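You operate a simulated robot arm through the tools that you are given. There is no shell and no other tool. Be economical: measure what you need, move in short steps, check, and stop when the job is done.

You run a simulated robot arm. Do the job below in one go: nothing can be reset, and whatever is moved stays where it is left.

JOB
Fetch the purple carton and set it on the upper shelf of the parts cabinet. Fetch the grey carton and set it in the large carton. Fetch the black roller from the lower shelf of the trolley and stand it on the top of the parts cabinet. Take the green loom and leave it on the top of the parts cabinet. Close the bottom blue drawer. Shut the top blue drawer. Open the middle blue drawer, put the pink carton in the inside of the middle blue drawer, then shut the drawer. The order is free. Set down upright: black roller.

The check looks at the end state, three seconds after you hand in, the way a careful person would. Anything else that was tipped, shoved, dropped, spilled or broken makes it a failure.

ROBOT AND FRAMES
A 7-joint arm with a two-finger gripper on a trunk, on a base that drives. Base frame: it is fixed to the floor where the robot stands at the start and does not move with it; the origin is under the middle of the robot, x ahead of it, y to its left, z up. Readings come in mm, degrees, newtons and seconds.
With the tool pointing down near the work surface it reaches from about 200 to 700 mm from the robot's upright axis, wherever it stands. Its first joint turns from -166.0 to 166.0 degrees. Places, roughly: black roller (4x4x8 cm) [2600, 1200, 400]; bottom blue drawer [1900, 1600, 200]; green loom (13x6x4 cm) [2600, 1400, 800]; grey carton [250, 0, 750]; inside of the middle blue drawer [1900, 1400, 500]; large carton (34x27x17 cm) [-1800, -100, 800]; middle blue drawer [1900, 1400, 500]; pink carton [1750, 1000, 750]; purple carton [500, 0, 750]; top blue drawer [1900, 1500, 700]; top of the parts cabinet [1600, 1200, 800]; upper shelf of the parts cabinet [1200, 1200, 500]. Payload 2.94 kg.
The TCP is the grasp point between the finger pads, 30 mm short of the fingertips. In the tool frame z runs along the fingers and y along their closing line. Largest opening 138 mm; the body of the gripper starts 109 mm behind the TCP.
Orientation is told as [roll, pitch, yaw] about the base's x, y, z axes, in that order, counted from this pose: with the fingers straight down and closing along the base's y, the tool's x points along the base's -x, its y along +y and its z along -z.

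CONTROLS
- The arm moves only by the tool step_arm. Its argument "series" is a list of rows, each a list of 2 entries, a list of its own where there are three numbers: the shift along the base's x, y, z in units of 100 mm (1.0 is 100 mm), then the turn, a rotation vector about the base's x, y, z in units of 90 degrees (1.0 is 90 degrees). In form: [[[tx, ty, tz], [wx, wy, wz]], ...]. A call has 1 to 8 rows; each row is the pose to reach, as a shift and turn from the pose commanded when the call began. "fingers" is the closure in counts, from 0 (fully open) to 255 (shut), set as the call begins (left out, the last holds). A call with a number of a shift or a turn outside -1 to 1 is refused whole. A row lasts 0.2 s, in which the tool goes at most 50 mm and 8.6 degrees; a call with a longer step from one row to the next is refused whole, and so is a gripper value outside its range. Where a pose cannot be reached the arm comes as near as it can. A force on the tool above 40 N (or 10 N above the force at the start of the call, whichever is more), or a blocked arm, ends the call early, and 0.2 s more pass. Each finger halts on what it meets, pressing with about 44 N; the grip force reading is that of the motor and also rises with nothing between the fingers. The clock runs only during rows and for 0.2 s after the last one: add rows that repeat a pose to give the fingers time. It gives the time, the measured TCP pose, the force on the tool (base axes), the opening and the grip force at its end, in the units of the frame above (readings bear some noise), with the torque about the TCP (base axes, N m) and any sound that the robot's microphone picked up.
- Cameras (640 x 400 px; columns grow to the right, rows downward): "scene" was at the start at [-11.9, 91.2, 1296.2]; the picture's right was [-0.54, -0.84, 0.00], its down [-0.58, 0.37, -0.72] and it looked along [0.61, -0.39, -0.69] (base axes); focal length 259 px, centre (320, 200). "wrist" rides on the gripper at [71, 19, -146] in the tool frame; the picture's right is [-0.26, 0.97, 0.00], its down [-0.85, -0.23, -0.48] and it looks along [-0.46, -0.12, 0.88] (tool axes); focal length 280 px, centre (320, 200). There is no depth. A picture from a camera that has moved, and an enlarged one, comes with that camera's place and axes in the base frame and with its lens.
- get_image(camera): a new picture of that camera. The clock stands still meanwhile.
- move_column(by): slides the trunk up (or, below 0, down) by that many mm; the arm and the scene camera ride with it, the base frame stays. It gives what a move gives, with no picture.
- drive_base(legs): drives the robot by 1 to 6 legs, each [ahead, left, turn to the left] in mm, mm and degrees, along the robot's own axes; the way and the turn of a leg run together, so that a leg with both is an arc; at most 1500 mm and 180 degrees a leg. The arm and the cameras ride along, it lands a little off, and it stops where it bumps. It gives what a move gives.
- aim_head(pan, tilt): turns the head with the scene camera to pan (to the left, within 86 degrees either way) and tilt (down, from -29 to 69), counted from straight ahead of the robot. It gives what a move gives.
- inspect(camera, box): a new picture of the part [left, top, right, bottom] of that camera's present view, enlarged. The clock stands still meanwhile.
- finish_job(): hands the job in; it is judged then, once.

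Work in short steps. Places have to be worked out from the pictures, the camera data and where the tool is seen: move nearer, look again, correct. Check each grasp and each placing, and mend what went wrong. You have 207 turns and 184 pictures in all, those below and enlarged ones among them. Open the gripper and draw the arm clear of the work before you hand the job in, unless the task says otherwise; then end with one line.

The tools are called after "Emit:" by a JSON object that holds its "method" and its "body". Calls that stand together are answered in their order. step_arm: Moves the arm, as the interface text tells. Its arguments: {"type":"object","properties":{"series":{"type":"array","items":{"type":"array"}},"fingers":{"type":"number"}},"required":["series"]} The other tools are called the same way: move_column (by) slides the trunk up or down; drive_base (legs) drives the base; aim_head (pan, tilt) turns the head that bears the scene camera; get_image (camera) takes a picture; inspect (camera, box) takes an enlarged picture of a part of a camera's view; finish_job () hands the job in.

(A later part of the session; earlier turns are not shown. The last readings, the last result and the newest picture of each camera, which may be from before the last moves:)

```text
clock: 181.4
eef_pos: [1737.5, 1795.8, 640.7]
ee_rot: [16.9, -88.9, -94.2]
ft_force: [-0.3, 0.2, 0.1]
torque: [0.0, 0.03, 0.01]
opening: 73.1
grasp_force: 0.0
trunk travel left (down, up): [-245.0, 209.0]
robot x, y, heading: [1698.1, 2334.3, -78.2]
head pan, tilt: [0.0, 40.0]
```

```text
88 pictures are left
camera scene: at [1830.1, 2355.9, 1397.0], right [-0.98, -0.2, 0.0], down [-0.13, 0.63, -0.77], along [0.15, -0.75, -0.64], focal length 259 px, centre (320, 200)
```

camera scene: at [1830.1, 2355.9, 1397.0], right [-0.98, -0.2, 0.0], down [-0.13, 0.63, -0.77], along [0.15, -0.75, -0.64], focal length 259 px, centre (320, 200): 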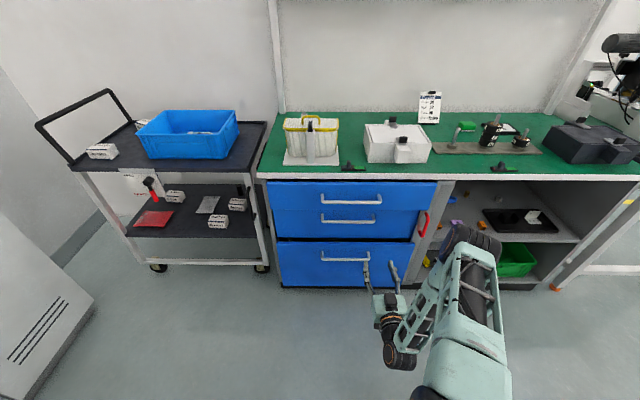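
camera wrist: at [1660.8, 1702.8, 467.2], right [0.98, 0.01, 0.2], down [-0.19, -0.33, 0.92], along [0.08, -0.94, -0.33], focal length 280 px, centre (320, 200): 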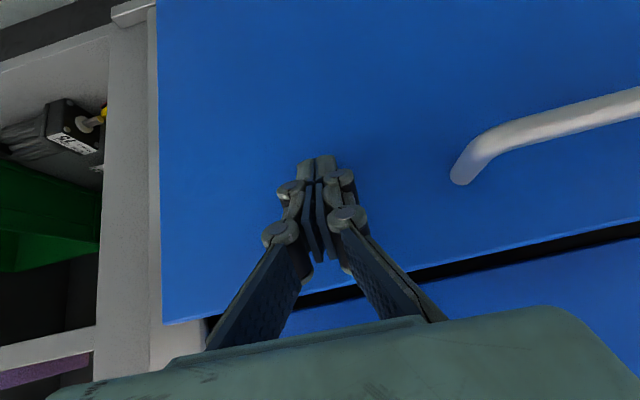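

The tool is horizontal. I roll it 90° so the fingers close vertically.

Emit:
{"method": "step_arm", "body": {"series": [[[0, 0, 0], [0.017, -0.088, 0]], [[0, 0, 0], [0.034, -0.176, 0]], [[0, 0, 0], [0.051, -0.264, 0]], [[0, 0, 0], [0.068, -0.352, 0]], [[0, 0, 0], [0.085, -0.44, 0]], [[0, 0, 0], [0.102, -0.528, 0]], [[0, 0, 0], [0.119, -0.616, 0]], [[0, 0, 0], [0.136, -0.704, 0]]]}}

Emit:
{"method": "step_arm", "body": {"series": [[[0, 0, 0], [0.017, -0.088, 0]], [[0, 0, 0], [0.034, -0.176, 0]], [[0, 0, 0], [0.051, -0.264, 0]], [[0, 0, 0], [0.053, -0.275, 0]]]}}

Emit:
{"method": "get_image", "body": {"camera": "wrist"}}

Emit:
{"method": "get_image", "body": {"camera": "scene"}}

```text
clock: 183.2
eef_pos: [1737.7, 1795.2, 641.6]
ee_rot: [91.2, -25.0, -167.8]
ft_force: [0.9, -0.3, -0.2]
torque: [0.01, 0.03, 0.0]
opening: 73.1
grasp_force: 0.1
trunk travel left (down, up): [-245.0, 209.0]
robot x, y, heading: [1698.3, 2332.7, -78.2]
head pan, tilt: [0.0, 40.0]
```

```text
clock: 184.2
eef_pos: [1737.9, 1794.7, 641.1]
ee_rot: [91.8, 0.0, -167.8]
ft_force: [0.1, 0.1, 0.3]
torque: [-0.01, 0.01, 0.01]
opening: 73.0
grasp_force: 0.0
trunk travel left (down, up): [-245.0, 209.0]
robot x, y, heading: [1693.3, 2333.1, -78.6]
head pan, tilt: [0.0, 40.0]
```

```text
87 pictures are left
camera wrist: at [1777.2, 1952.9, 654.4], right [-0.26, -0.03, 0.96], down [-0.93, 0.28, -0.25], along [-0.26, -0.96, -0.1], focal length 280 px, centre (320, 200)
```

wrist: 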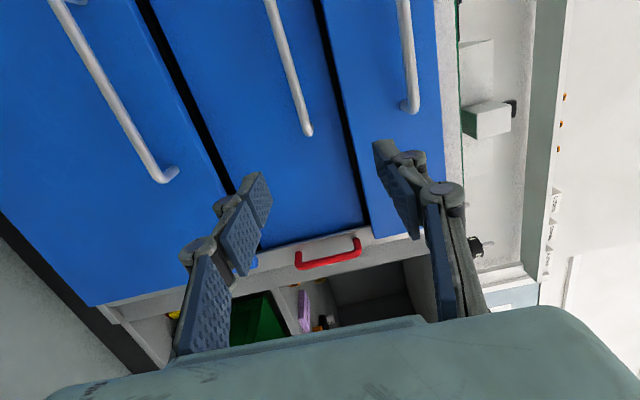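

```text
86 pictures are left
camera scene: at [1830.1, 2355.9, 1397.0], right [-0.98, -0.2, 0.0], down [-0.13, 0.63, -0.77], along [0.15, -0.75, -0.64], focal length 259 px, centre (320, 200)
```

scene: 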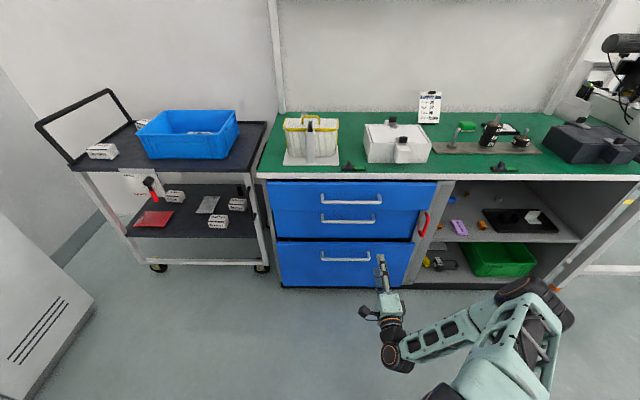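

The fronts look flush here, and the middle bar is at z≈625. I move the open fingers to face it.

Emit:
{"method": "step_arm", "body": {"series": [[[0.3, -0.2, -0.05], [0, 0, 0]], [[0.6, -0.45, -0.1], [0, 0, 0]], [[0.85, -0.7, -0.16], [0, 0, 0]], [[1.0, -0.9, -0.16], [0, 0, 0]], [[1.0, -0.9, -0.16], [0, 0, 0]]]}}

Emit:
{"method": "get_image", "body": {"camera": "wrist"}}

Emit:
{"method": "inspect", "body": {"camera": "scene", "box": [260, 170, 460, 295]}}

```text
clock: 185.4
eef_pos: [1838.6, 1705.7, 624.5]
ee_rot: [91.7, 0.1, -167.9]
ft_force: [0.2, 0.6, 0.0]
torque: [0.02, 0.0, 0.02]
opening: 73.1
grasp_force: 0.0
trunk travel left (down, up): [-245.0, 209.0]
robot x, y, heading: [1698.1, 2334.5, -78.3]
head pan, tilt: [0.0, 40.0]
```

```text
85 pictures are left
camera wrist: at [1878.0, 1864.4, 637.5], right [-0.26, -0.03, 0.96], down [-0.93, 0.28, -0.25], along [-0.26, -0.96, -0.1], focal length 280 px, centre (320, 200)
```

wrist: 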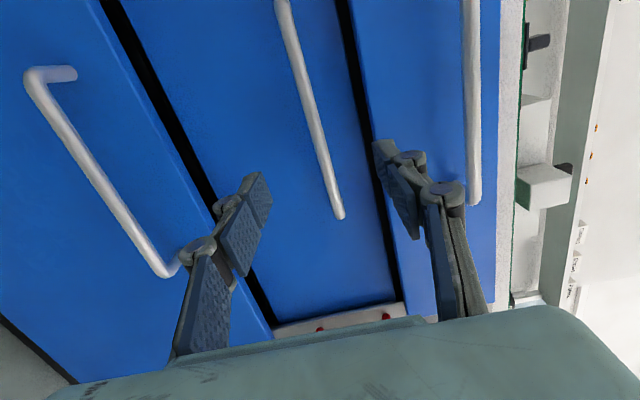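

```text
3.20 times, centred on (360, 232) of scene
camera zoom: at [1830.1, 2355.9, 1397.0], right [-0.98, -0.2, 0.0], down [-0.13, 0.63, -0.77], along [0.15, -0.75, -0.64], focal length 828 px, centre (192, 96)
```

zoom: 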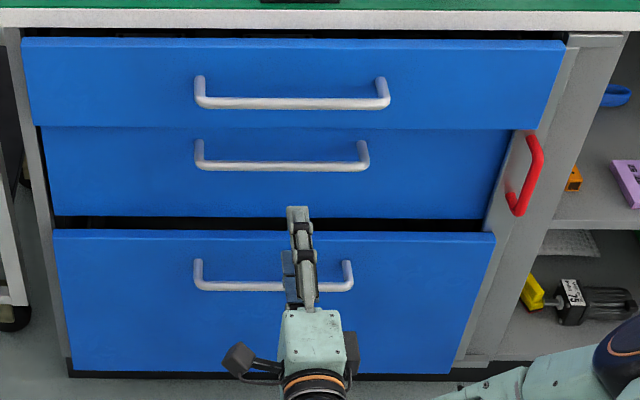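

By handle lengths and panel widths the middle front sits about 50 mm deeper than the other two, so top and bottom are probably still ajar. I retry the top drawer with closed, horizontal fingers at its centre, below the bar.

Emit:
{"method": "step_arm", "body": {"series": [[[0, 0, 0.4], [0, 0, 0]], [[0, 0, 0.8], [0, 0, 0]], [[0, 0, 0.8], [0, 0, 0]], [[0.04, -0.2, 0.8], [0, 0, 0]], [[0.08, -0.4, 0.8], [0, 0, 0]], [[0.12, -0.6, 0.8], [0, 0, 0]], [[0.16, -0.8, 0.8], [0, 0, 0]], [[0.2, -1.0, 0.8], [0, 0, 0]]], "fingers": 255}}

Emit:
{"method": "get_image", "body": {"camera": "wrist"}}

```text
clock: 187.2
eef_pos: [1858.0, 1606.1, 704.9]
ee_rot: [91.7, 0.2, -168.0]
ft_force: [-0.7, -0.1, -0.4]
torque: [0.02, 0.02, 0.01]
opening: 0.0
grasp_force: 29.0
trunk travel left (down, up): [-245.0, 209.0]
robot x, y, heading: [1697.0, 2332.8, -78.3]
head pan, tilt: [0.0, 40.0]
```

```text
83 pictures are left
camera wrist: at [1897.0, 1764.1, 718.5], right [-0.26, -0.03, 0.96], down [-0.93, 0.28, -0.25], along [-0.26, -0.96, -0.1], focal length 280 px, centre (320, 200)
```

wrist: 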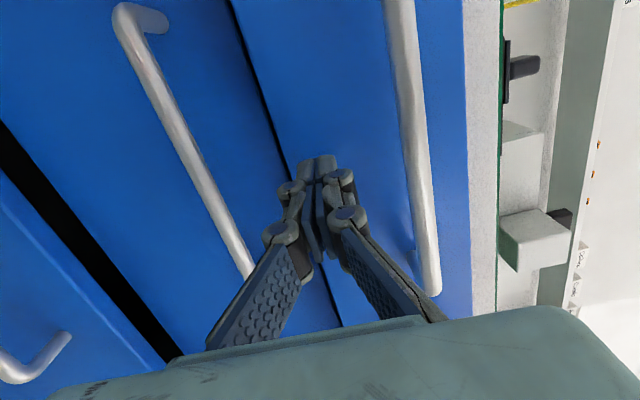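

I continue the push slowly at the centre.

Emit:
{"method": "step_arm", "body": {"series": [[[0.02, -0.1, 0], [0, 0, 0]], [[0.03, -0.15, 0], [0, 0, 0]], [[0.04, -0.2, 0], [0, 0, 0]], [[0.05, -0.25, 0], [0, 0, 0]], [[0.06, -0.3, 0], [0, 0, 0]], [[0.08, -0.4, 0], [0, 0, 0]], [[0.1, -0.5, 0], [0, 0, 0]], [[0.12, -0.6, 0], [0, 0, 0]]]}}

Emit:
{"method": "get_image", "body": {"camera": "wrist"}}

```text
clock: 188.2
eef_pos: [1862.4, 1585.6, 704.3]
ee_rot: [91.7, 0.1, -167.8]
ft_force: [-4.5, 18.1, 8.6]
torque: [-0.17, 0.07, -0.22]
opening: 0.1
grasp_force: 28.3
trunk travel left (down, up): [-245.0, 209.0]
robot x, y, heading: [1697.6, 2334.9, -78.3]
head pan, tilt: [0.0, 40.0]
stopped in row 4: the force on the tool passed its limit at 48 N (the readings are from after the stop); the commanded pose is now the measured one
```

```text
82 pictures are left
camera wrist: at [1900.8, 1744.8, 718.9], right [-0.26, -0.03, 0.96], down [-0.93, 0.28, -0.25], along [-0.26, -0.96, -0.1], focal length 280 px, centre (320, 200)
```

wrist: 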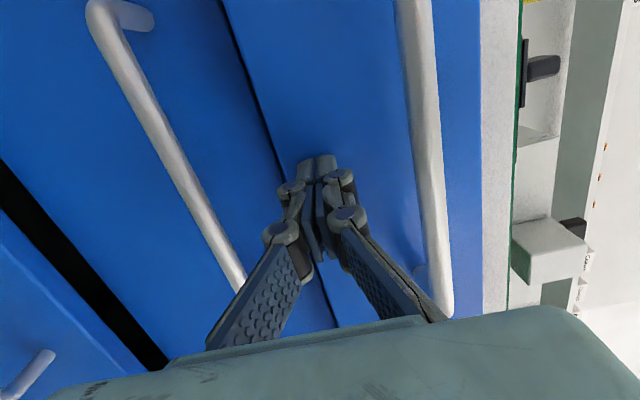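

The top drawer stops hard at the same plane even at the centre. I'll learn how these drawers latch from the middle one, which I must open anyway: I retract, open the fingers to about 40 mm and approach its bar at z≈625.

Emit:
{"method": "step_arm", "body": {"series": [[[-0.06, 0.3, 0], [0, 0, 0]], [[-0.14, 0.7, 0], [0, 0, 0]], [[-0.14, 0.7, -0.4], [0, 0, 0]], [[-0.14, 0.7, -0.8], [0, 0, 0]], [[-0.14, 0.7, -0.8], [0, 0, 0]]], "fingers": 185}}

Emit:
{"method": "get_image", "body": {"camera": "wrist"}}

```text
clock: 189.4
eef_pos: [1847.2, 1657.3, 621.8]
ee_rot: [91.6, 0.0, -167.8]
ft_force: [0.9, 0.3, 0.4]
torque: [0.0, -0.01, 0.0]
opening: 38.2
grasp_force: 0.0
trunk travel left (down, up): [-245.0, 209.0]
robot x, y, heading: [1700.5, 2331.7, -78.3]
head pan, tilt: [0.0, 40.0]
```

```text
81 pictures are left
camera wrist: at [1887.3, 1813.8, 637.3], right [-0.26, -0.03, 0.96], down [-0.93, 0.28, -0.24], along [-0.26, -0.96, -0.1], focal length 280 px, centre (320, 200)
```

wrist: 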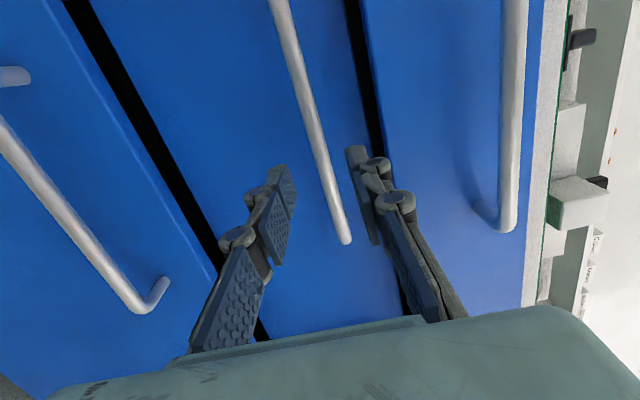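

The bar lies between the finger tips. I advance.

Emit:
{"method": "step_arm", "body": {"series": [[[0.08, -0.3, 0.03], [0, 0, 0]], [[0.14, -0.6, 0.03], [0, 0, 0]], [[0.18, -0.8, 0.03], [0, 0, 0]], [[0.2, -0.9, 0.03], [0, 0, 0]], [[0.2, -0.9, 0.03], [0, 0, 0]]]}}

Emit:
{"method": "get_image", "body": {"camera": "wrist"}}

Emit:
{"method": "inspect", "body": {"camera": "scene", "box": [300, 190, 420, 280]}}

```text
clock: 190.6
eef_pos: [1868.0, 1564.7, 624.2]
ee_rot: [91.4, 0.1, -167.8]
ft_force: [0.9, 0.3, 0.4]
torque: [-0.01, 0.0, 0.03]
opening: 38.0
grasp_force: 0.1
trunk travel left (down, up): [-245.0, 209.0]
robot x, y, heading: [1695.9, 2335.5, -78.3]
head pan, tilt: [0.0, 40.0]
```

```text
80 pictures are left
camera wrist: at [1906.9, 1722.9, 639.1], right [-0.26, -0.03, 0.96], down [-0.93, 0.28, -0.24], along [-0.26, -0.96, -0.1], focal length 280 px, centre (320, 200)
```

wrist: 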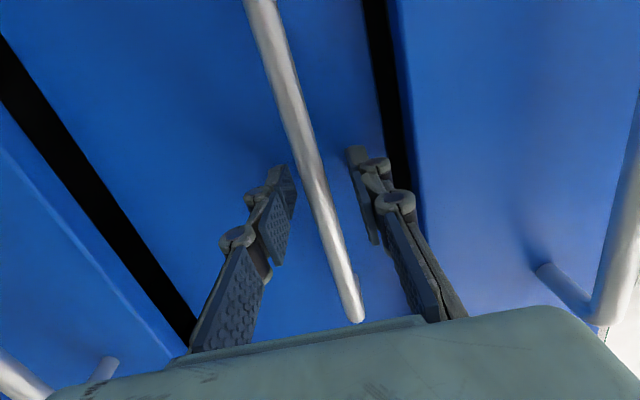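

```text
4.44 times, centred on (360, 235) of scene
camera zoom: at [1829.9, 2356.4, 1397.0], right [-0.98, -0.2, 0.0], down [-0.13, 0.63, -0.77], along [0.15, -0.75, -0.64], focal length 1150 px, centre (142, 44)
```

zoom: 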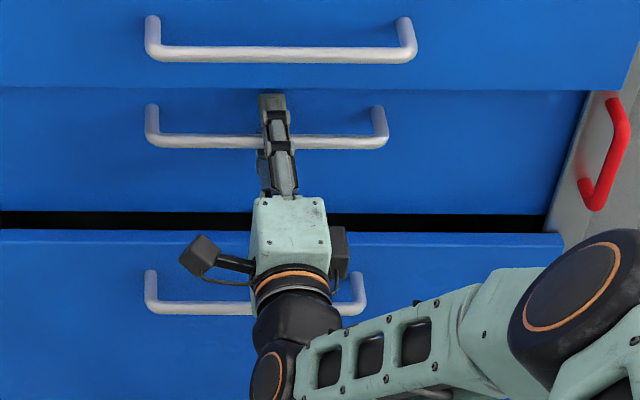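

The bar seems to be right at the TCP depth. I close on it.

Emit:
{"method": "step_arm", "body": {"series": [[[0, 0, 0], [0, 0, 0]], [[0, 0, 0], [0, 0, 0]], [[0, 0, 0], [0, 0, 0]]], "fingers": 255}}

Emit:
{"method": "get_image", "body": {"camera": "wrist"}}

```text
clock: 191.4
eef_pos: [1868.3, 1565.2, 624.4]
ee_rot: [91.3, 0.1, -167.8]
ft_force: [0.5, -4.7, -2.3]
torque: [-0.08, 0.06, 0.06]
opening: 12.9
grasp_force: 38.2
trunk travel left (down, up): [-245.0, 209.0]
robot x, y, heading: [1698.0, 2332.7, -78.5]
head pan, tilt: [0.0, 40.0]
```

```text
78 pictures are left
camera wrist: at [1906.9, 1722.7, 638.8], right [-0.26, -0.03, 0.96], down [-0.93, 0.28, -0.24], along [-0.26, -0.96, -0.1], focal length 280 px, centre (320, 200)
```

wrist: 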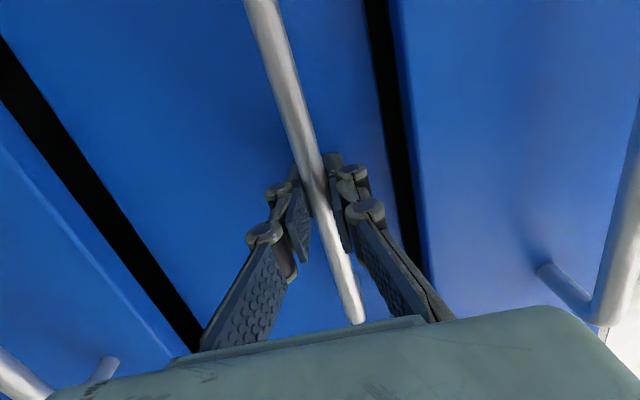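

I hold the 13 mm bar. I pull it out gently with the arm.

Emit:
{"method": "step_arm", "body": {"series": [[[-0.03, 0.15, 0], [0, 0, 0]], [[-0.06, 0.3, 0], [0, 0, 0]], [[-0.1, 0.5, 0], [0, 0, 0]], [[-0.14, 0.7, 0], [0, 0, 0]], [[-0.14, 0.7, 0], [0, 0, 0]]]}}

Emit:
{"method": "get_image", "body": {"camera": "scene"}}

```text
clock: 192.0
eef_pos: [1862.8, 1588.6, 624.3]
ee_rot: [91.1, 0.1, -167.9]
ft_force: [5.3, -18.1, -12.7]
torque: [0.19, 0.12, 0.02]
opening: 13.0
grasp_force: 39.7
trunk travel left (down, up): [-245.0, 209.0]
robot x, y, heading: [1696.7, 2327.3, -78.1]
head pan, tilt: [0.0, 40.0]
stopped in row 2: the force on the tool passed its limit at 70 N (the readings are from after the stop); the commanded pose is now the measured one
```

```text
77 pictures are left
camera scene: at [1830.9, 2352.6, 1396.9], right [-0.98, -0.2, 0.0], down [-0.13, 0.63, -0.76], along [0.15, -0.75, -0.64], focal length 259 px, centre (320, 200)
```

scene: 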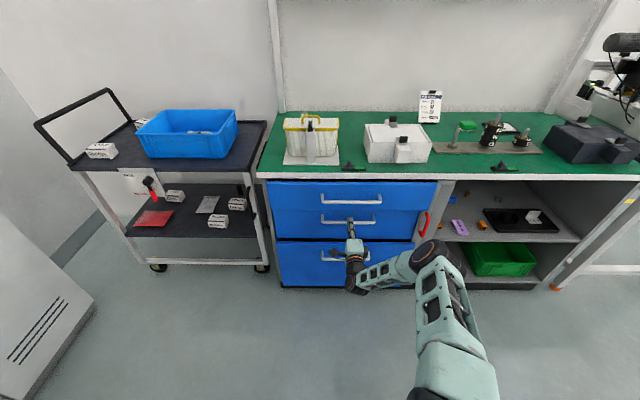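

The pull stopped at 70 N after about 24 mm, so there's a firm catch. I pull again more slowly.

Emit:
{"method": "step_arm", "body": {"series": [[[-0.01, 0.05, 0], [0, 0, 0]], [[-0.02, 0.1, 0], [0, 0, 0]], [[-0.03, 0.15, 0], [0, 0, 0]], [[-0.04, 0.2, 0], [0, 0, 0]], [[-0.05, 0.25, 0], [0, 0, 0]], [[-0.06, 0.3, 0], [0, 0, 0]], [[-0.07, 0.35, 0], [0, 0, 0]], [[-0.08, 0.4, 0], [0, 0, 0]]]}}

Emit:
{"method": "get_image", "body": {"camera": "wrist"}}

```text
clock: 192.7
eef_pos: [1860.2, 1597.3, 623.7]
ee_rot: [91.0, 0.1, -168.0]
ft_force: [4.2, -18.6, -11.9]
torque: [0.33, 0.2, -0.05]
opening: 13.6
grasp_force: 40.0
trunk travel left (down, up): [-245.0, 209.0]
robot x, y, heading: [1697.2, 2331.4, -78.5]
head pan, tilt: [0.0, 40.0]
stopped in row 3: the force on the tool passed its limit at 53 N (the readings are from after the stop); the commanded pose is now the measured one
```

```text
76 pictures are left
camera wrist: at [1898.8, 1755.5, 639.3], right [-0.26, -0.04, 0.96], down [-0.93, 0.28, -0.24], along [-0.27, -0.96, -0.11], focal length 280 px, centre (320, 200)
```

wrist: 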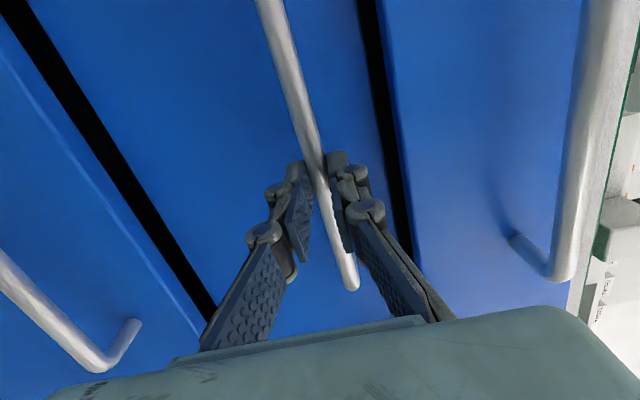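

The bar is slipping and the drawer isn't moving. The grey strip with the red handle at the drawers' right edge looks like a locking bar: it would hold the middle drawer in and stop the others short. I let go, retract and inspect it.

Emit:
{"method": "step_arm", "body": {"series": [[[0, 0, 0], [0, 0, 0]], [[0, 0, 0], [0, 0, 0]], [[-0.06, 0.3, 0], [0, 0, 0]], [[-0.12, 0.6, 0], [0, 0, 0]], [[-0.12, 0.6, 0], [0, 0, 0]]], "fingers": 185}}

Emit:
{"method": "inspect", "body": {"camera": "scene", "box": [380, 165, 500, 300]}}

Emit:
{"method": "get_image", "body": {"camera": "wrist"}}

```text
clock: 193.9
eef_pos: [1846.0, 1660.2, 626.9]
ee_rot: [91.3, 0.1, -167.9]
ft_force: [0.1, -0.3, -0.7]
torque: [0.04, 0.0, 0.03]
opening: 38.0
grasp_force: 0.1
trunk travel left (down, up): [-245.0, 209.0]
robot x, y, heading: [1699.6, 2332.4, -78.5]
head pan, tilt: [0.0, 40.0]
```

```text
2.96 times, centred on (440, 232) of scene
camera zoom: at [1830.2, 2355.5, 1397.0], right [-0.98, -0.2, 0.0], down [-0.13, 0.63, -0.77], along [0.15, -0.75, -0.64], focal length 766 px, centre (-36, 104)
```

zoom: 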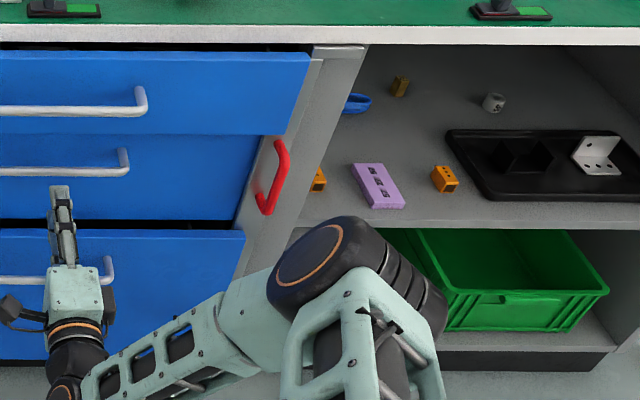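

```text
74 pictures are left
camera wrist: at [1885.6, 1818.1, 641.7], right [-0.26, -0.03, 0.96], down [-0.93, 0.28, -0.24], along [-0.27, -0.96, -0.1], focal length 280 px, centre (320, 200)
```

wrist: 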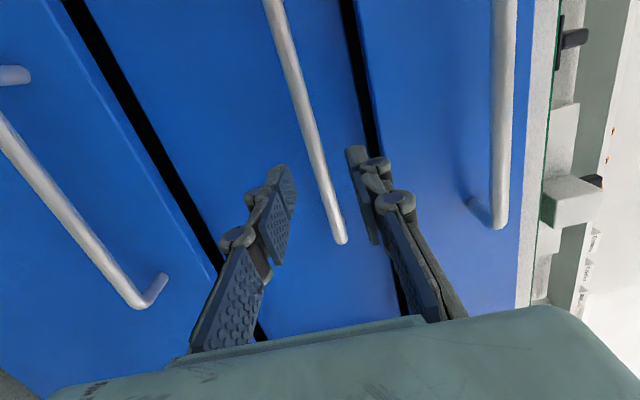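

I move right to look at the locking strip with the wrist camera.

Emit:
{"method": "drive_base", "body": {"legs": [[-60, -330, 0]]}}

Emit:
{"method": "get_image", "body": {"camera": "wrist"}}

Emit:
{"method": "inspect", "body": {"camera": "scene", "box": [180, 150, 400, 310]}}

```text
clock: 197.4
eef_pos: [1514.7, 1653.4, 627.5]
ee_rot: [91.3, 0.1, -168.0]
ft_force: [0.3, -0.5, -0.2]
torque: [0.0, 0.0, -0.01]
opening: 38.0
grasp_force: 0.0
trunk travel left (down, up): [-245.0, 209.0]
robot x, y, heading: [1364.4, 2325.7, -78.3]
head pan, tilt: [0.0, 40.0]
```

```text
73 pictures are left
camera wrist: at [1553.3, 1811.5, 641.7], right [-0.26, -0.03, 0.96], down [-0.93, 0.28, -0.24], along [-0.27, -0.96, -0.1], focal length 280 px, centre (320, 200)
```

wrist: 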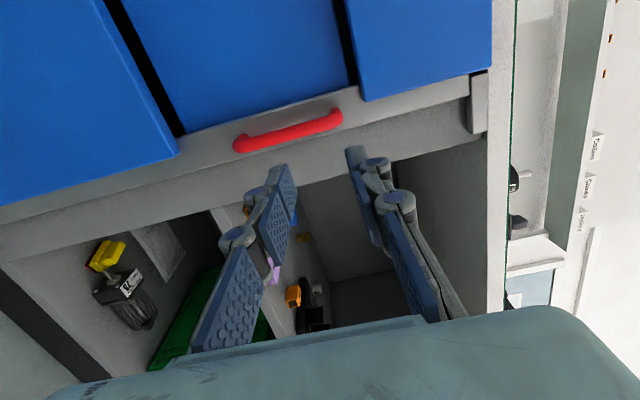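

```text
2.50 times, centred on (290, 230) of scene
camera zoom: at [1497.9, 2349.2, 1397.0], right [-0.98, -0.2, 0.0], down [-0.13, 0.63, -0.77], along [0.15, -0.75, -0.64], focal length 647 px, centre (395, 125)
```

zoom: 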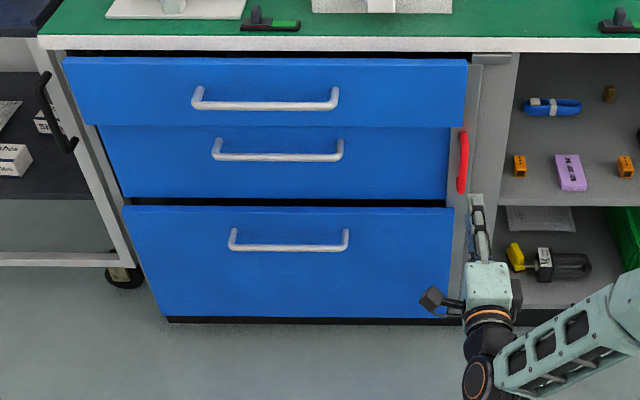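

This is a hinged locking bar: the middle drawer sits behind it, and the top and bottom fronts overlap it and hit it. It can only swing out if those two drawers are pulled out again. I go back to the top drawer's handle first.

Emit:
{"method": "drive_base", "body": {"legs": [[0, 290, 0]]}}

Emit:
{"method": "move_column", "body": {"by": 131}}

Emit:
{"method": "get_image", "body": {"camera": "wrist"}}

```text
clock: 200.5
eef_pos: [1797.2, 1712.3, 627.1]
ee_rot: [91.3, 0.1, -168.3]
ft_force: [0.0, 0.8, -0.3]
torque: [-0.02, 0.0, 0.02]
opening: 38.1
grasp_force: 0.0
trunk travel left (down, up): [-245.0, 209.0]
robot x, y, heading: [1654.6, 2384.2, -78.6]
head pan, tilt: [0.0, 40.0]
```

```text
clock: 202.1
eef_pos: [1797.8, 1712.7, 758.3]
ee_rot: [91.3, 0.0, -168.2]
ft_force: [-0.6, 0.0, -0.1]
torque: [0.0, 0.04, 0.01]
opening: 38.0
grasp_force: 0.1
trunk travel left (down, up): [-376.0, 78.0]
robot x, y, heading: [1651.1, 2382.8, -78.4]
head pan, tilt: [0.0, 40.0]
```

```text
71 pictures are left
camera wrist: at [1837.2, 1869.3, 772.6], right [-0.26, -0.03, 0.96], down [-0.93, 0.29, -0.24], along [-0.27, -0.96, -0.1], focal length 280 px, centre (320, 200)
```

wrist: 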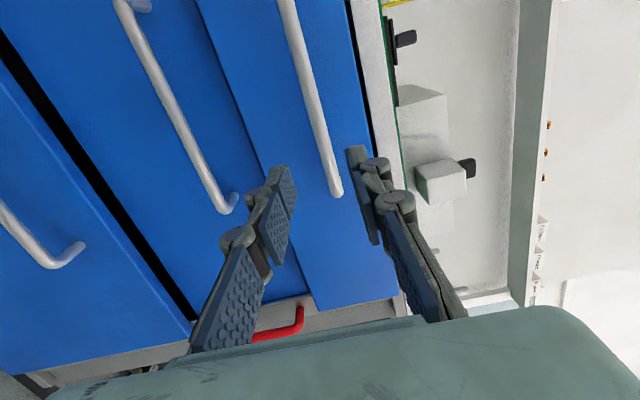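

Aligned with the top bar. I drive forward 120 mm and close on it.

Emit:
{"method": "drive_base", "body": {"legs": [[121, 0, 0]]}}

Emit:
{"method": "step_arm", "body": {"series": [[[0, 0, 0], [0, 0, 0]], [[0, 0, 0], [0, 0, 0]], [[0, 0, 0], [0, 0, 0]]], "fingers": 255}}

```text
clock: 203.3
eef_pos: [1821.1, 1595.1, 757.7]
ee_rot: [91.4, 0.1, -168.2]
ft_force: [0.2, 0.6, -0.4]
torque: [0.0, 0.02, 0.0]
opening: 38.0
grasp_force: 0.0
trunk travel left (down, up): [-376.0, 78.0]
robot x, y, heading: [1675.4, 2269.7, -78.7]
head pan, tilt: [0.0, 40.0]
```

```text
clock: 204.1
eef_pos: [1822.0, 1594.8, 760.6]
ee_rot: [91.8, 0.1, -168.3]
ft_force: [2.4, -1.2, 20.0]
torque: [0.02, 0.08, 0.04]
opening: 12.3
grasp_force: 39.3
trunk travel left (down, up): [-376.0, 78.0]
robot x, y, heading: [1676.8, 2268.4, -78.5]
head pan, tilt: [0.0, 40.0]
```

The top bar is gripped at 12 mm. I pull out by driving back 150 mm.

Emit:
{"method": "drive_base", "body": {"legs": [[-155, 0, 0]]}}

Emit:
{"method": "inspect", "body": {"camera": "scene", "box": [220, 160, 480, 330]}}

```text
clock: 205.5
eef_pos: [1791.9, 1747.5, 761.6]
ee_rot: [91.8, 0.1, -168.0]
ft_force: [12.7, 3.4, 26.8]
torque: [0.03, 0.08, -0.49]
opening: 12.2
grasp_force: 39.3
trunk travel left (down, up): [-376.0, 78.0]
robot x, y, heading: [1644.0, 2418.5, -78.6]
head pan, tilt: [0.0, 40.0]
```

```text
2.35 times, centred on (350, 245) of scene
camera zoom: at [1777.2, 2445.2, 1527.9], right [-0.98, -0.2, 0.0], down [-0.13, 0.63, -0.77], along [0.15, -0.75, -0.64], focal length 609 px, centre (249, 94)
```

zoom: 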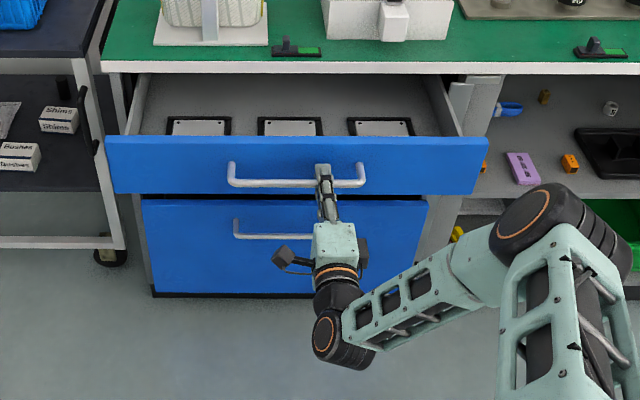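

The top drawer is open again. I release, back off, and lower for the bottom handle.

Emit:
{"method": "step_arm", "body": {"series": [[[0, 0, 0], [0, 0, 0]], [[0, 0, 0], [0, 0, 0]], [[0, 0, 0], [0, 0, 0]]], "fingers": 180}}

Emit:
{"method": "drive_base", "body": {"legs": [[-80, 0, 0]]}}

Emit:
{"method": "move_column", "body": {"by": -359}}

Emit:
{"method": "get_image", "body": {"camera": "wrist"}}

```text
clock: 206.3
eef_pos: [1791.0, 1745.6, 759.6]
ee_rot: [91.6, 0.0, -168.1]
ft_force: [-0.4, -0.4, -0.4]
torque: [-0.02, 0.01, -0.02]
opening: 40.5
grasp_force: 0.0
trunk travel left (down, up): [-376.0, 78.0]
robot x, y, heading: [1642.4, 2420.4, -78.8]
head pan, tilt: [0.0, 40.0]
```

```text
clock: 207.4
eef_pos: [1775.7, 1823.4, 759.2]
ee_rot: [91.6, 0.2, -168.0]
ft_force: [-0.3, 0.0, -0.5]
torque: [0.0, 0.04, 0.02]
opening: 40.6
grasp_force: 0.0
trunk travel left (down, up): [-376.0, 78.0]
robot x, y, heading: [1633.7, 2491.4, -78.3]
head pan, tilt: [0.0, 40.0]
```

```text
clock: 210.9
eef_pos: [1775.8, 1824.2, 401.0]
ee_rot: [91.6, 0.0, -168.0]
ft_force: [0.1, -0.7, -0.1]
torque: [0.03, 0.02, 0.01]
opening: 40.4
grasp_force: 0.0
trunk travel left (down, up): [-17.0, 437.0]
robot x, y, heading: [1626.6, 2496.5, -78.5]
head pan, tilt: [0.0, 40.0]
```

```text
69 pictures are left
camera wrist: at [1815.2, 1981.6, 415.0], right [-0.26, -0.03, 0.96], down [-0.93, 0.28, -0.25], along [-0.27, -0.96, -0.1], focal length 280 px, centre (320, 200)
```

wrist: 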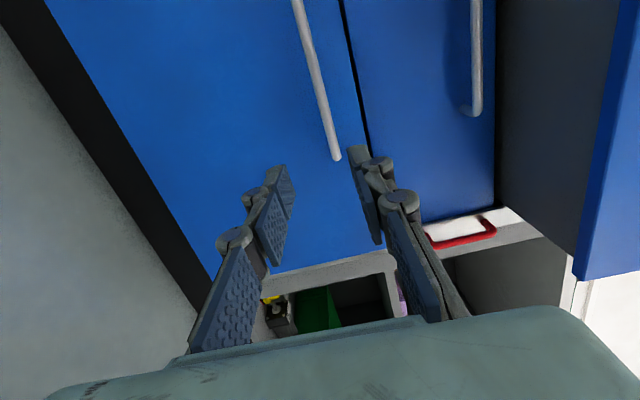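

The bottom bar is at z≈413. I raise 12 mm, drive forward and grip it.

Emit:
{"method": "move_column", "body": {"by": 12}}

Emit:
{"method": "drive_base", "body": {"legs": [[200, 0, 0]]}}

Emit:
{"method": "get_image", "body": {"camera": "wrist"}}

```text
clock: 211.5
eef_pos: [1775.5, 1823.4, 412.7]
ee_rot: [91.6, 0.1, -167.9]
ft_force: [0.9, 0.0, 1.0]
torque: [0.01, -0.04, 0.0]
opening: 40.5
grasp_force: 0.2
trunk travel left (down, up): [-29.0, 425.0]
robot x, y, heading: [1630.3, 2496.6, -78.3]
head pan, tilt: [0.0, 40.0]
```

```text
clock: 213.1
eef_pos: [1817.1, 1626.8, 412.6]
ee_rot: [91.6, 0.1, -167.9]
ft_force: [-0.7, 0.1, -0.4]
torque: [0.02, -0.02, 0.0]
opening: 41.0
grasp_force: 0.1
trunk travel left (down, up): [-29.0, 425.0]
robot x, y, heading: [1666.4, 2298.8, -78.6]
head pan, tilt: [0.0, 40.0]
```

```text
68 pictures are left
camera wrist: at [1855.9, 1784.9, 426.9], right [-0.26, -0.03, 0.96], down [-0.93, 0.28, -0.25], along [-0.26, -0.96, -0.1], focal length 280 px, centre (320, 200)
```

wrist: 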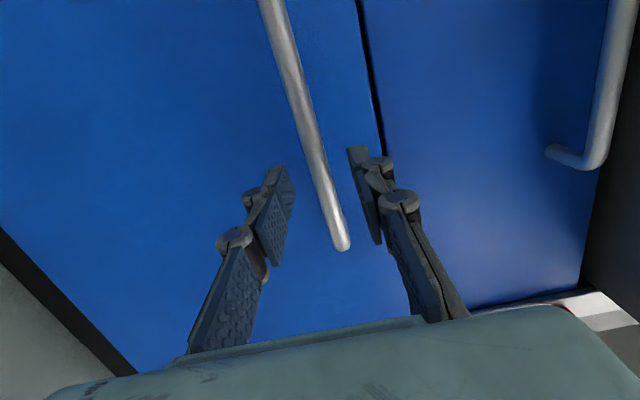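

The bar is between the fingers. I go 33 mm further and close, then pull.

Emit:
{"method": "drive_base", "body": {"legs": [[34, 0, 0]]}}

Emit:
{"method": "step_arm", "body": {"series": [[[0, 0, 0], [0, 0, 0]], [[0, 0, 0], [0, 0, 0]], [[0, 0, 0], [0, 0, 0]]], "fingers": 255}}

Emit:
{"method": "drive_base", "body": {"legs": [[-190, 0, 0]]}}

Emit:
{"method": "get_image", "body": {"camera": "scene"}}

```text
clock: 213.9
eef_pos: [1824.5, 1594.3, 413.6]
ee_rot: [91.5, 0.1, -167.9]
ft_force: [0.5, 0.3, -0.6]
torque: [0.0, -0.02, -0.03]
opening: 40.6
grasp_force: 0.0
trunk travel left (down, up): [-29.0, 425.0]
robot x, y, heading: [1670.0, 2268.8, -78.4]
head pan, tilt: [0.0, 40.0]
```

```text
clock: 214.7
eef_pos: [1824.7, 1594.1, 414.4]
ee_rot: [91.8, 0.1, -167.8]
ft_force: [0.9, 0.2, 6.5]
torque: [0.04, 0.15, -0.14]
opening: 12.0
grasp_force: 39.5
trunk travel left (down, up): [-29.0, 425.0]
robot x, y, heading: [1678.2, 2265.8, -78.7]
head pan, tilt: [0.0, 40.0]
```

```text
clock: 216.3
eef_pos: [1789.1, 1778.2, 414.1]
ee_rot: [91.7, 0.2, -167.7]
ft_force: [21.0, 4.4, 12.3]
torque: [0.04, 0.15, -0.74]
opening: 12.7
grasp_force: 38.9
trunk travel left (down, up): [-29.0, 425.0]
robot x, y, heading: [1639.2, 2453.0, -78.6]
head pan, tilt: [0.0, 40.0]
```

```text
67 pictures are left
camera scene: at [1770.6, 2474.3, 1181.0], right [-0.98, -0.2, 0.0], down [-0.13, 0.63, -0.77], along [0.15, -0.75, -0.64], focal length 259 px, centre (320, 200)
```

scene: 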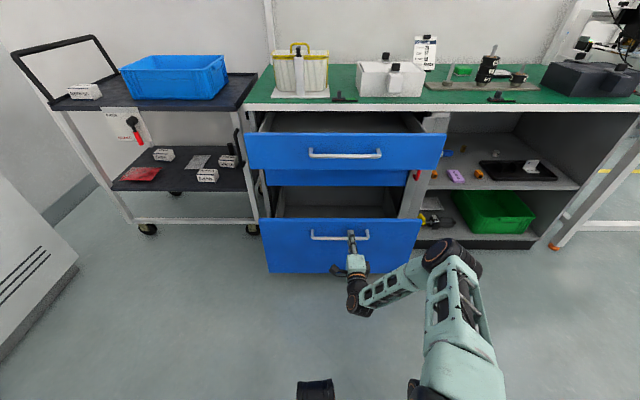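

Both drawers are out again. I release, back off, raise to the red handle's height, and move right to it.

Emit:
{"method": "step_arm", "body": {"series": [[[0, 0, 0], [0, 0, 0]], [[0, 0, 0], [0, 0, 0]], [[0, 0, 0], [0, 0, 0]]], "fingers": 180}}

Emit:
{"method": "drive_base", "body": {"legs": [[-90, 0, 0], [0, -285, 0]]}}

Emit:
{"method": "move_column", "body": {"by": 178}}

Emit:
{"method": "step_arm", "body": {"series": [[[0, 0, 0], [-0.017, 0.088, 0]], [[0, 0, 0], [-0.034, 0.176, 0]], [[0, 0, 0], [-0.051, 0.264, 0]], [[0, 0, 0], [-0.068, 0.352, 0]], [[0, 0, 0], [-0.085, 0.44, 0]], [[0, 0, 0], [-0.102, 0.528, 0]], [[0, 0, 0], [-0.119, 0.616, 0]], [[0, 0, 0], [-0.136, 0.704, 0]]]}}

Emit:
{"method": "step_arm", "body": {"series": [[[0, 0, 0], [-0.017, 0.088, 0]], [[0, 0, 0], [-0.034, 0.176, 0]], [[0, 0, 0], [-0.051, 0.264, 0]], [[0, 0, 0], [-0.053, 0.275, 0]]]}}

Emit:
{"method": "get_image", "body": {"camera": "wrist"}}

```text
clock: 217.1
eef_pos: [1787.6, 1778.6, 413.8]
ee_rot: [91.5, 0.2, -167.7]
ft_force: [0.2, 0.4, -0.4]
torque: [0.0, -0.01, -0.02]
opening: 40.6
grasp_force: 0.1
trunk travel left (down, up): [-29.0, 425.0]
robot x, y, heading: [1637.6, 2451.9, -78.6]
head pan, tilt: [0.0, 40.0]
```

```text
clock: 220.9
eef_pos: [1491.7, 1809.4, 413.4]
ee_rot: [91.6, 0.3, -167.8]
ft_force: [1.4, 0.5, 0.0]
torque: [-0.01, 0.03, -0.02]
opening: 40.6
grasp_force: 0.1
trunk travel left (down, up): [-29.0, 425.0]
robot x, y, heading: [1344.1, 2482.6, -78.8]
head pan, tilt: [0.0, 40.0]
```

```text
clock: 222.8
eef_pos: [1491.8, 1810.4, 591.7]
ee_rot: [91.5, 0.2, -167.8]
ft_force: [-0.4, 0.6, -0.2]
torque: [-0.01, 0.01, -0.02]
opening: 40.6
grasp_force: 0.1
trunk travel left (down, up): [-207.0, 247.0]
robot x, y, heading: [1342.8, 2485.1, -79.0]
head pan, tilt: [0.0, 40.0]
```

```text
clock: 224.6
eef_pos: [1491.2, 1809.0, 590.1]
ee_rot: [89.0, -64.4, -166.3]
ft_force: [-0.5, -0.4, 0.3]
torque: [0.0, 0.01, 0.01]
opening: 40.8
grasp_force: 0.0
trunk travel left (down, up): [-207.0, 247.0]
robot x, y, heading: [1344.7, 2481.1, -78.8]
head pan, tilt: [0.0, 40.0]
```

```text
clock: 225.6
eef_pos: [1491.6, 1809.8, 591.5]
ee_rot: [16.2, -88.7, -93.6]
ft_force: [-0.3, 0.6, 1.2]
torque: [-0.04, 0.02, 0.02]
opening: 40.8
grasp_force: 0.1
trunk travel left (down, up): [-207.0, 247.0]
robot x, y, heading: [1347.0, 2482.0, -78.5]
head pan, tilt: [0.0, 40.0]
```

```text
66 pictures are left
camera wrist: at [1479.8, 1958.0, 522.5], right [0.94, 0.2, 0.27], down [-0.33, 0.4, 0.86], along [0.07, -0.9, 0.44], focal length 280 px, centre (320, 200)
```

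wrist: 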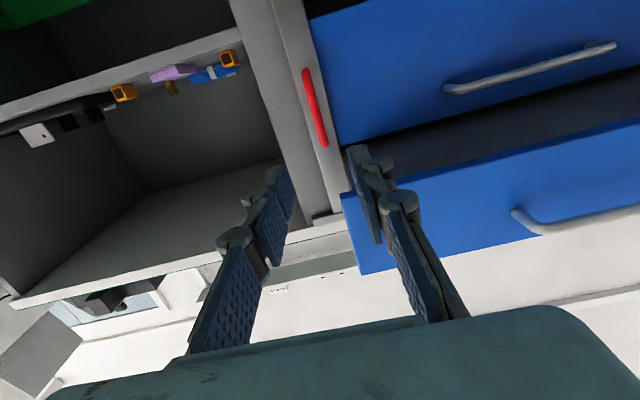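

The red handle's middle triangulates to (1555,1487,592), directly ahead. I drive forward 230 mm and look.

Emit:
{"method": "drive_base", "body": {"legs": [[230, 0, 0]]}}

Emit:
{"method": "get_image", "body": {"camera": "wrist"}}

```text
clock: 227.4
eef_pos: [1539.0, 1585.6, 590.6]
ee_rot: [21.4, -88.6, -98.5]
ft_force: [0.3, -0.3, 0.3]
torque: [0.03, 0.03, -0.03]
opening: 40.5
grasp_force: 0.0
trunk travel left (down, up): [-207.0, 247.0]
robot x, y, heading: [1389.8, 2256.4, -78.5]
head pan, tilt: [0.0, 40.0]
```

```text
65 pictures are left
camera wrist: at [1526.3, 1733.7, 522.5], right [0.94, 0.21, 0.27], down [-0.33, 0.39, 0.86], along [0.07, -0.9, 0.44], focal length 280 px, centre (320, 200)
```

wrist: 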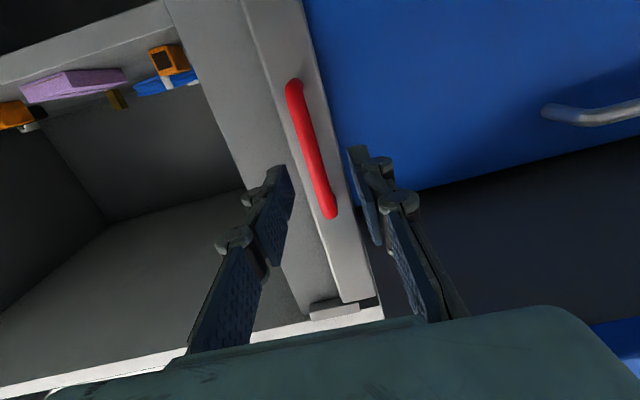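

I go forward 55 mm and check the grip position.

Emit:
{"method": "drive_base", "body": {"legs": [[55, 0, 0]]}}

Emit:
{"method": "get_image", "body": {"camera": "wrist"}}

```text
clock: 228.3
eef_pos: [1549.3, 1532.2, 591.3]
ee_rot: [21.3, -88.5, -98.6]
ft_force: [-0.3, 1.7, -0.4]
torque: [0.01, 0.02, 0.03]
opening: 41.0
grasp_force: 0.0
trunk travel left (down, up): [-207.0, 247.0]
robot x, y, heading: [1399.0, 2201.7, -78.5]
head pan, tilt: [0.0, 40.0]
```

```text
64 pictures are left
camera wrist: at [1537.0, 1680.2, 522.5], right [0.94, 0.21, 0.27], down [-0.33, 0.39, 0.86], along [0.07, -0.9, 0.44], focal length 280 px, centre (320, 200)
```

wrist: 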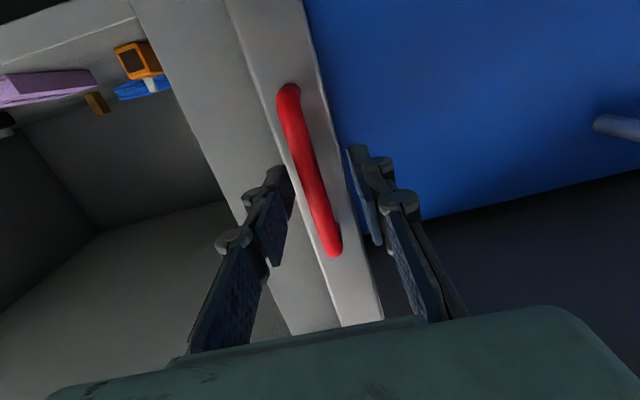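

The red bar is right between the pads. I close.

Emit:
{"method": "step_arm", "body": {"series": [[[0, 0, 0], [0, 0, 0]], [[0, 0, 0], [0, 0, 0]], [[0, 0, 0], [0, 0, 0]]], "fingers": 255}}

Emit:
{"method": "step_arm", "body": {"series": [[[-0.02, 0.1, 0], [0, 0, 0]], [[-0.05, 0.2, 0], [0, 0, 0]], [[-0.05, 0.2, 0], [0, 0, 0]]]}}

Emit:
{"method": "get_image", "body": {"camera": "wrist"}}

```text
clock: 229.1
eef_pos: [1546.2, 1530.6, 591.5]
ee_rot: [17.3, -88.7, -95.0]
ft_force: [-19.2, -11.2, -1.6]
torque: [0.07, 0.37, -0.3]
opening: 13.1
grasp_force: 39.6
trunk travel left (down, up): [-207.0, 247.0]
robot x, y, heading: [1398.2, 2204.7, -78.5]
head pan, tilt: [0.0, 40.0]
```

```text
clock: 229.9
eef_pos: [1547.2, 1555.0, 589.7]
ee_rot: [24.5, -88.5, -101.4]
ft_force: [-0.2, -0.6, 0.4]
torque: [0.04, 0.01, -0.02]
opening: 0.0
grasp_force: 28.5
trunk travel left (down, up): [-207.0, 247.0]
robot x, y, heading: [1399.7, 2202.6, -78.6]
head pan, tilt: [0.0, 40.0]
```

```text
63 pictures are left
camera wrist: at [1534.8, 1701.6, 522.3], right [0.94, 0.21, 0.27], down [-0.34, 0.39, 0.86], along [0.07, -0.9, 0.44], focal length 280 px, centre (320, 200)
```

wrist: 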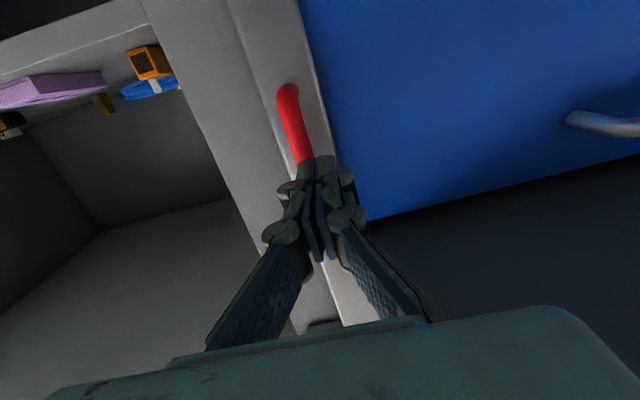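

It slipped off the tips; the grip must be deeper. I reopen and go to n≈1190 with a slight correction to the right.

Emit:
{"method": "step_arm", "body": {"series": [[[-0.04, 0, 0], [0, 0, 0]], [[-0.04, 0, 0], [0, 0, 0]], [[-0.0, -0.2, 0], [0, 0, 0]], [[0.04, -0.41, 0], [0, 0, 0]], [[0.04, -0.41, 0], [0, 0, 0]]], "fingers": 180}}

Emit:
{"method": "step_arm", "body": {"series": [[[0, 0, 0], [0, 0, 0]], [[0, 0, 0], [0, 0, 0]], [[0, 0, 0], [0, 0, 0]]], "fingers": 255}}

Emit:
{"method": "get_image", "body": {"camera": "wrist"}}

```text
clock: 231.1
eef_pos: [1549.4, 1511.5, 590.8]
ee_rot: [20.7, -88.5, -98.0]
ft_force: [0.2, 0.1, -0.2]
torque: [0.0, -0.01, -0.01]
opening: 40.5
grasp_force: 0.1
trunk travel left (down, up): [-207.0, 247.0]
robot x, y, heading: [1399.5, 2204.0, -78.5]
head pan, tilt: [0.0, 40.0]
```

```text
clock: 231.9
eef_pos: [1548.3, 1510.5, 590.8]
ee_rot: [19.8, -88.9, -97.2]
ft_force: [0.7, -2.7, -1.1]
torque: [-0.07, 0.34, -0.01]
opening: 12.1
grasp_force: 38.8
trunk travel left (down, up): [-207.0, 247.0]
robot x, y, heading: [1398.9, 2200.3, -78.7]
head pan, tilt: [0.0, 40.0]
```

```text
62 pictures are left
camera wrist: at [1536.0, 1659.4, 522.6], right [0.94, 0.21, 0.27], down [-0.33, 0.39, 0.86], along [0.07, -0.9, 0.44], focal length 280 px, centre (320, 200)
```

wrist: 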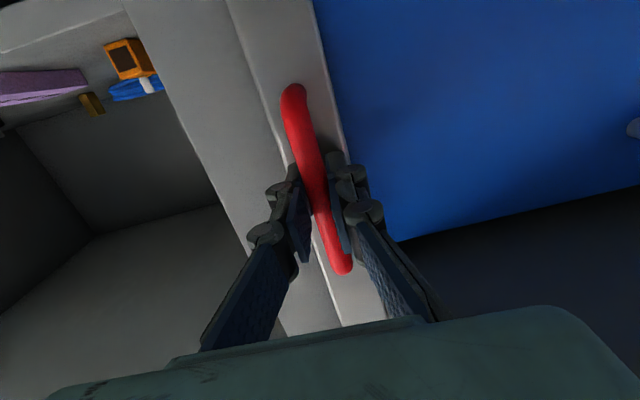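

Now a deep grip. I test a small swing: out and to the right, turning the tool about 10° with it, and read the forces.

Emit:
{"method": "step_arm", "body": {"series": [[[-0.04, 0.03, 0], [0, 0, 0.055]], [[-0.085, 0.065, 0], [0, 0, 0.111]], [[-0.085, 0.065, 0], [0, 0, 0.111]]]}}

Emit:
{"method": "get_image", "body": {"camera": "wrist"}}

```text
clock: 232.7
eef_pos: [1539.4, 1515.3, 593.0]
ee_rot: [23.7, -88.8, -91.1]
ft_force: [5.9, -27.7, 0.5]
torque: [-0.1, 0.18, 0.01]
opening: 12.4
grasp_force: 39.2
trunk travel left (down, up): [-207.0, 247.0]
robot x, y, heading: [1399.4, 2204.9, -78.4]
head pan, tilt: [0.0, 40.0]
```

```text
61 pictures are left
camera wrist: at [1502.3, 1659.6, 522.9], right [0.89, 0.37, 0.27], down [-0.4, 0.33, 0.86], along [0.22, -0.87, 0.44], focal length 280 px, centre (320, 200)
```

wrist: 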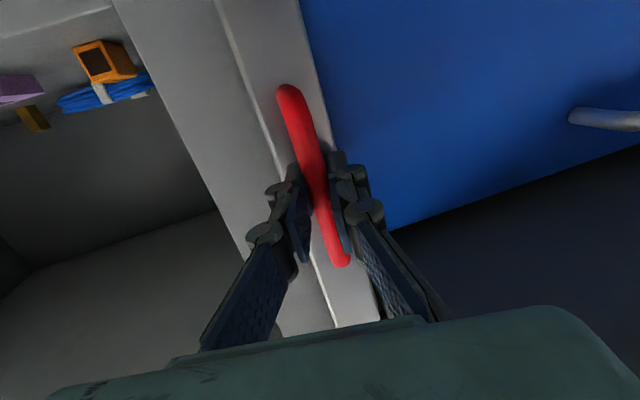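

Sideways motion is free while outward motion is resisted at 28 N. I test a pure slide to the right.

Emit:
{"method": "step_arm", "body": {"series": [[[-0.07, -0.06, 0], [0, 0, -0.055]], [[-0.15, -0.07, 0], [0, 0, -0.1]], [[-0.25, -0.09, 0], [0, 0, -0.1]], [[-0.25, -0.09, 0], [0, 0, -0.1]]]}}

Emit:
{"method": "get_image", "body": {"camera": "wrist"}}

```text
clock: 233.7
eef_pos: [1518.5, 1511.5, 590.8]
ee_rot: [24.6, -88.7, -100.6]
ft_force: [8.9, 22.1, 14.8]
torque: [-0.34, 0.31, 0.03]
opening: 12.4
grasp_force: 39.4
trunk travel left (down, up): [-207.0, 247.0]
robot x, y, heading: [1403.2, 2205.2, -78.1]
head pan, tilt: [0.0, 40.0]
```

```text
60 pictures are left
camera wrist: at [1502.2, 1659.3, 522.9], right [0.94, 0.23, 0.27], down [-0.34, 0.39, 0.86], along [0.09, -0.89, 0.44], focal length 280 px, centre (320, 200)
```

wrist: 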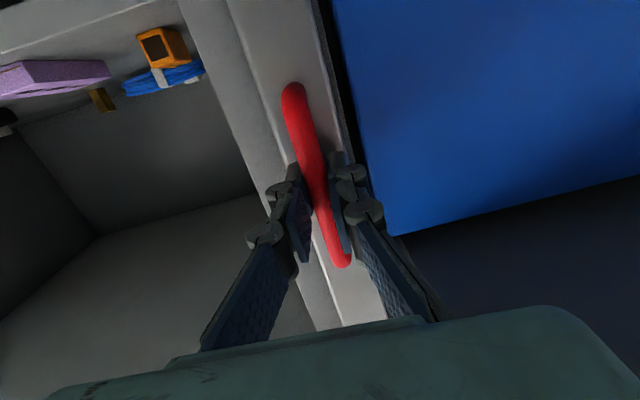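

It slides: a gap has opened beside the middle drawer. I slide it further right.

Emit:
{"method": "step_arm", "body": {"series": [[[-0.1, 0.02, 0], [0, 0, 0]], [[-0.2, 0.0, 0], [0, 0, 0]], [[-0.3, -0.02, 0], [0, 0, 0]], [[-0.4, -0.04, 0], [0, 0, 0]], [[-0.5, -0.06, 0], [0, 0, 0]]]}}

Emit:
{"method": "get_image", "body": {"camera": "wrist"}}

```text
clock: 234.2
eef_pos: [1518.3, 1511.4, 591.4]
ee_rot: [32.8, -88.6, -107.8]
ft_force: [2.1, 2.5, 1.4]
torque: [0.03, 0.53, 0.07]
opening: 12.1
grasp_force: 38.9
trunk travel left (down, up): [-207.0, 247.0]
robot x, y, heading: [1399.4, 2198.7, -78.4]
head pan, tilt: [0.0, 40.0]
stopped in row 2: the force on the tool passed its limit at 44 N (the readings are from after the stop); the commanded pose is now the measured one
```

```text
59 pictures are left
camera wrist: at [1499.6, 1658.8, 522.8], right [0.93, 0.25, 0.27], down [-0.35, 0.38, 0.85], along [0.11, -0.89, 0.44], focal length 280 px, centre (320, 200)
```

wrist: 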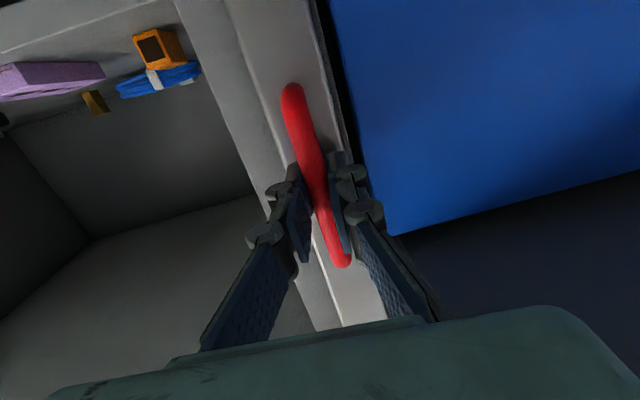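

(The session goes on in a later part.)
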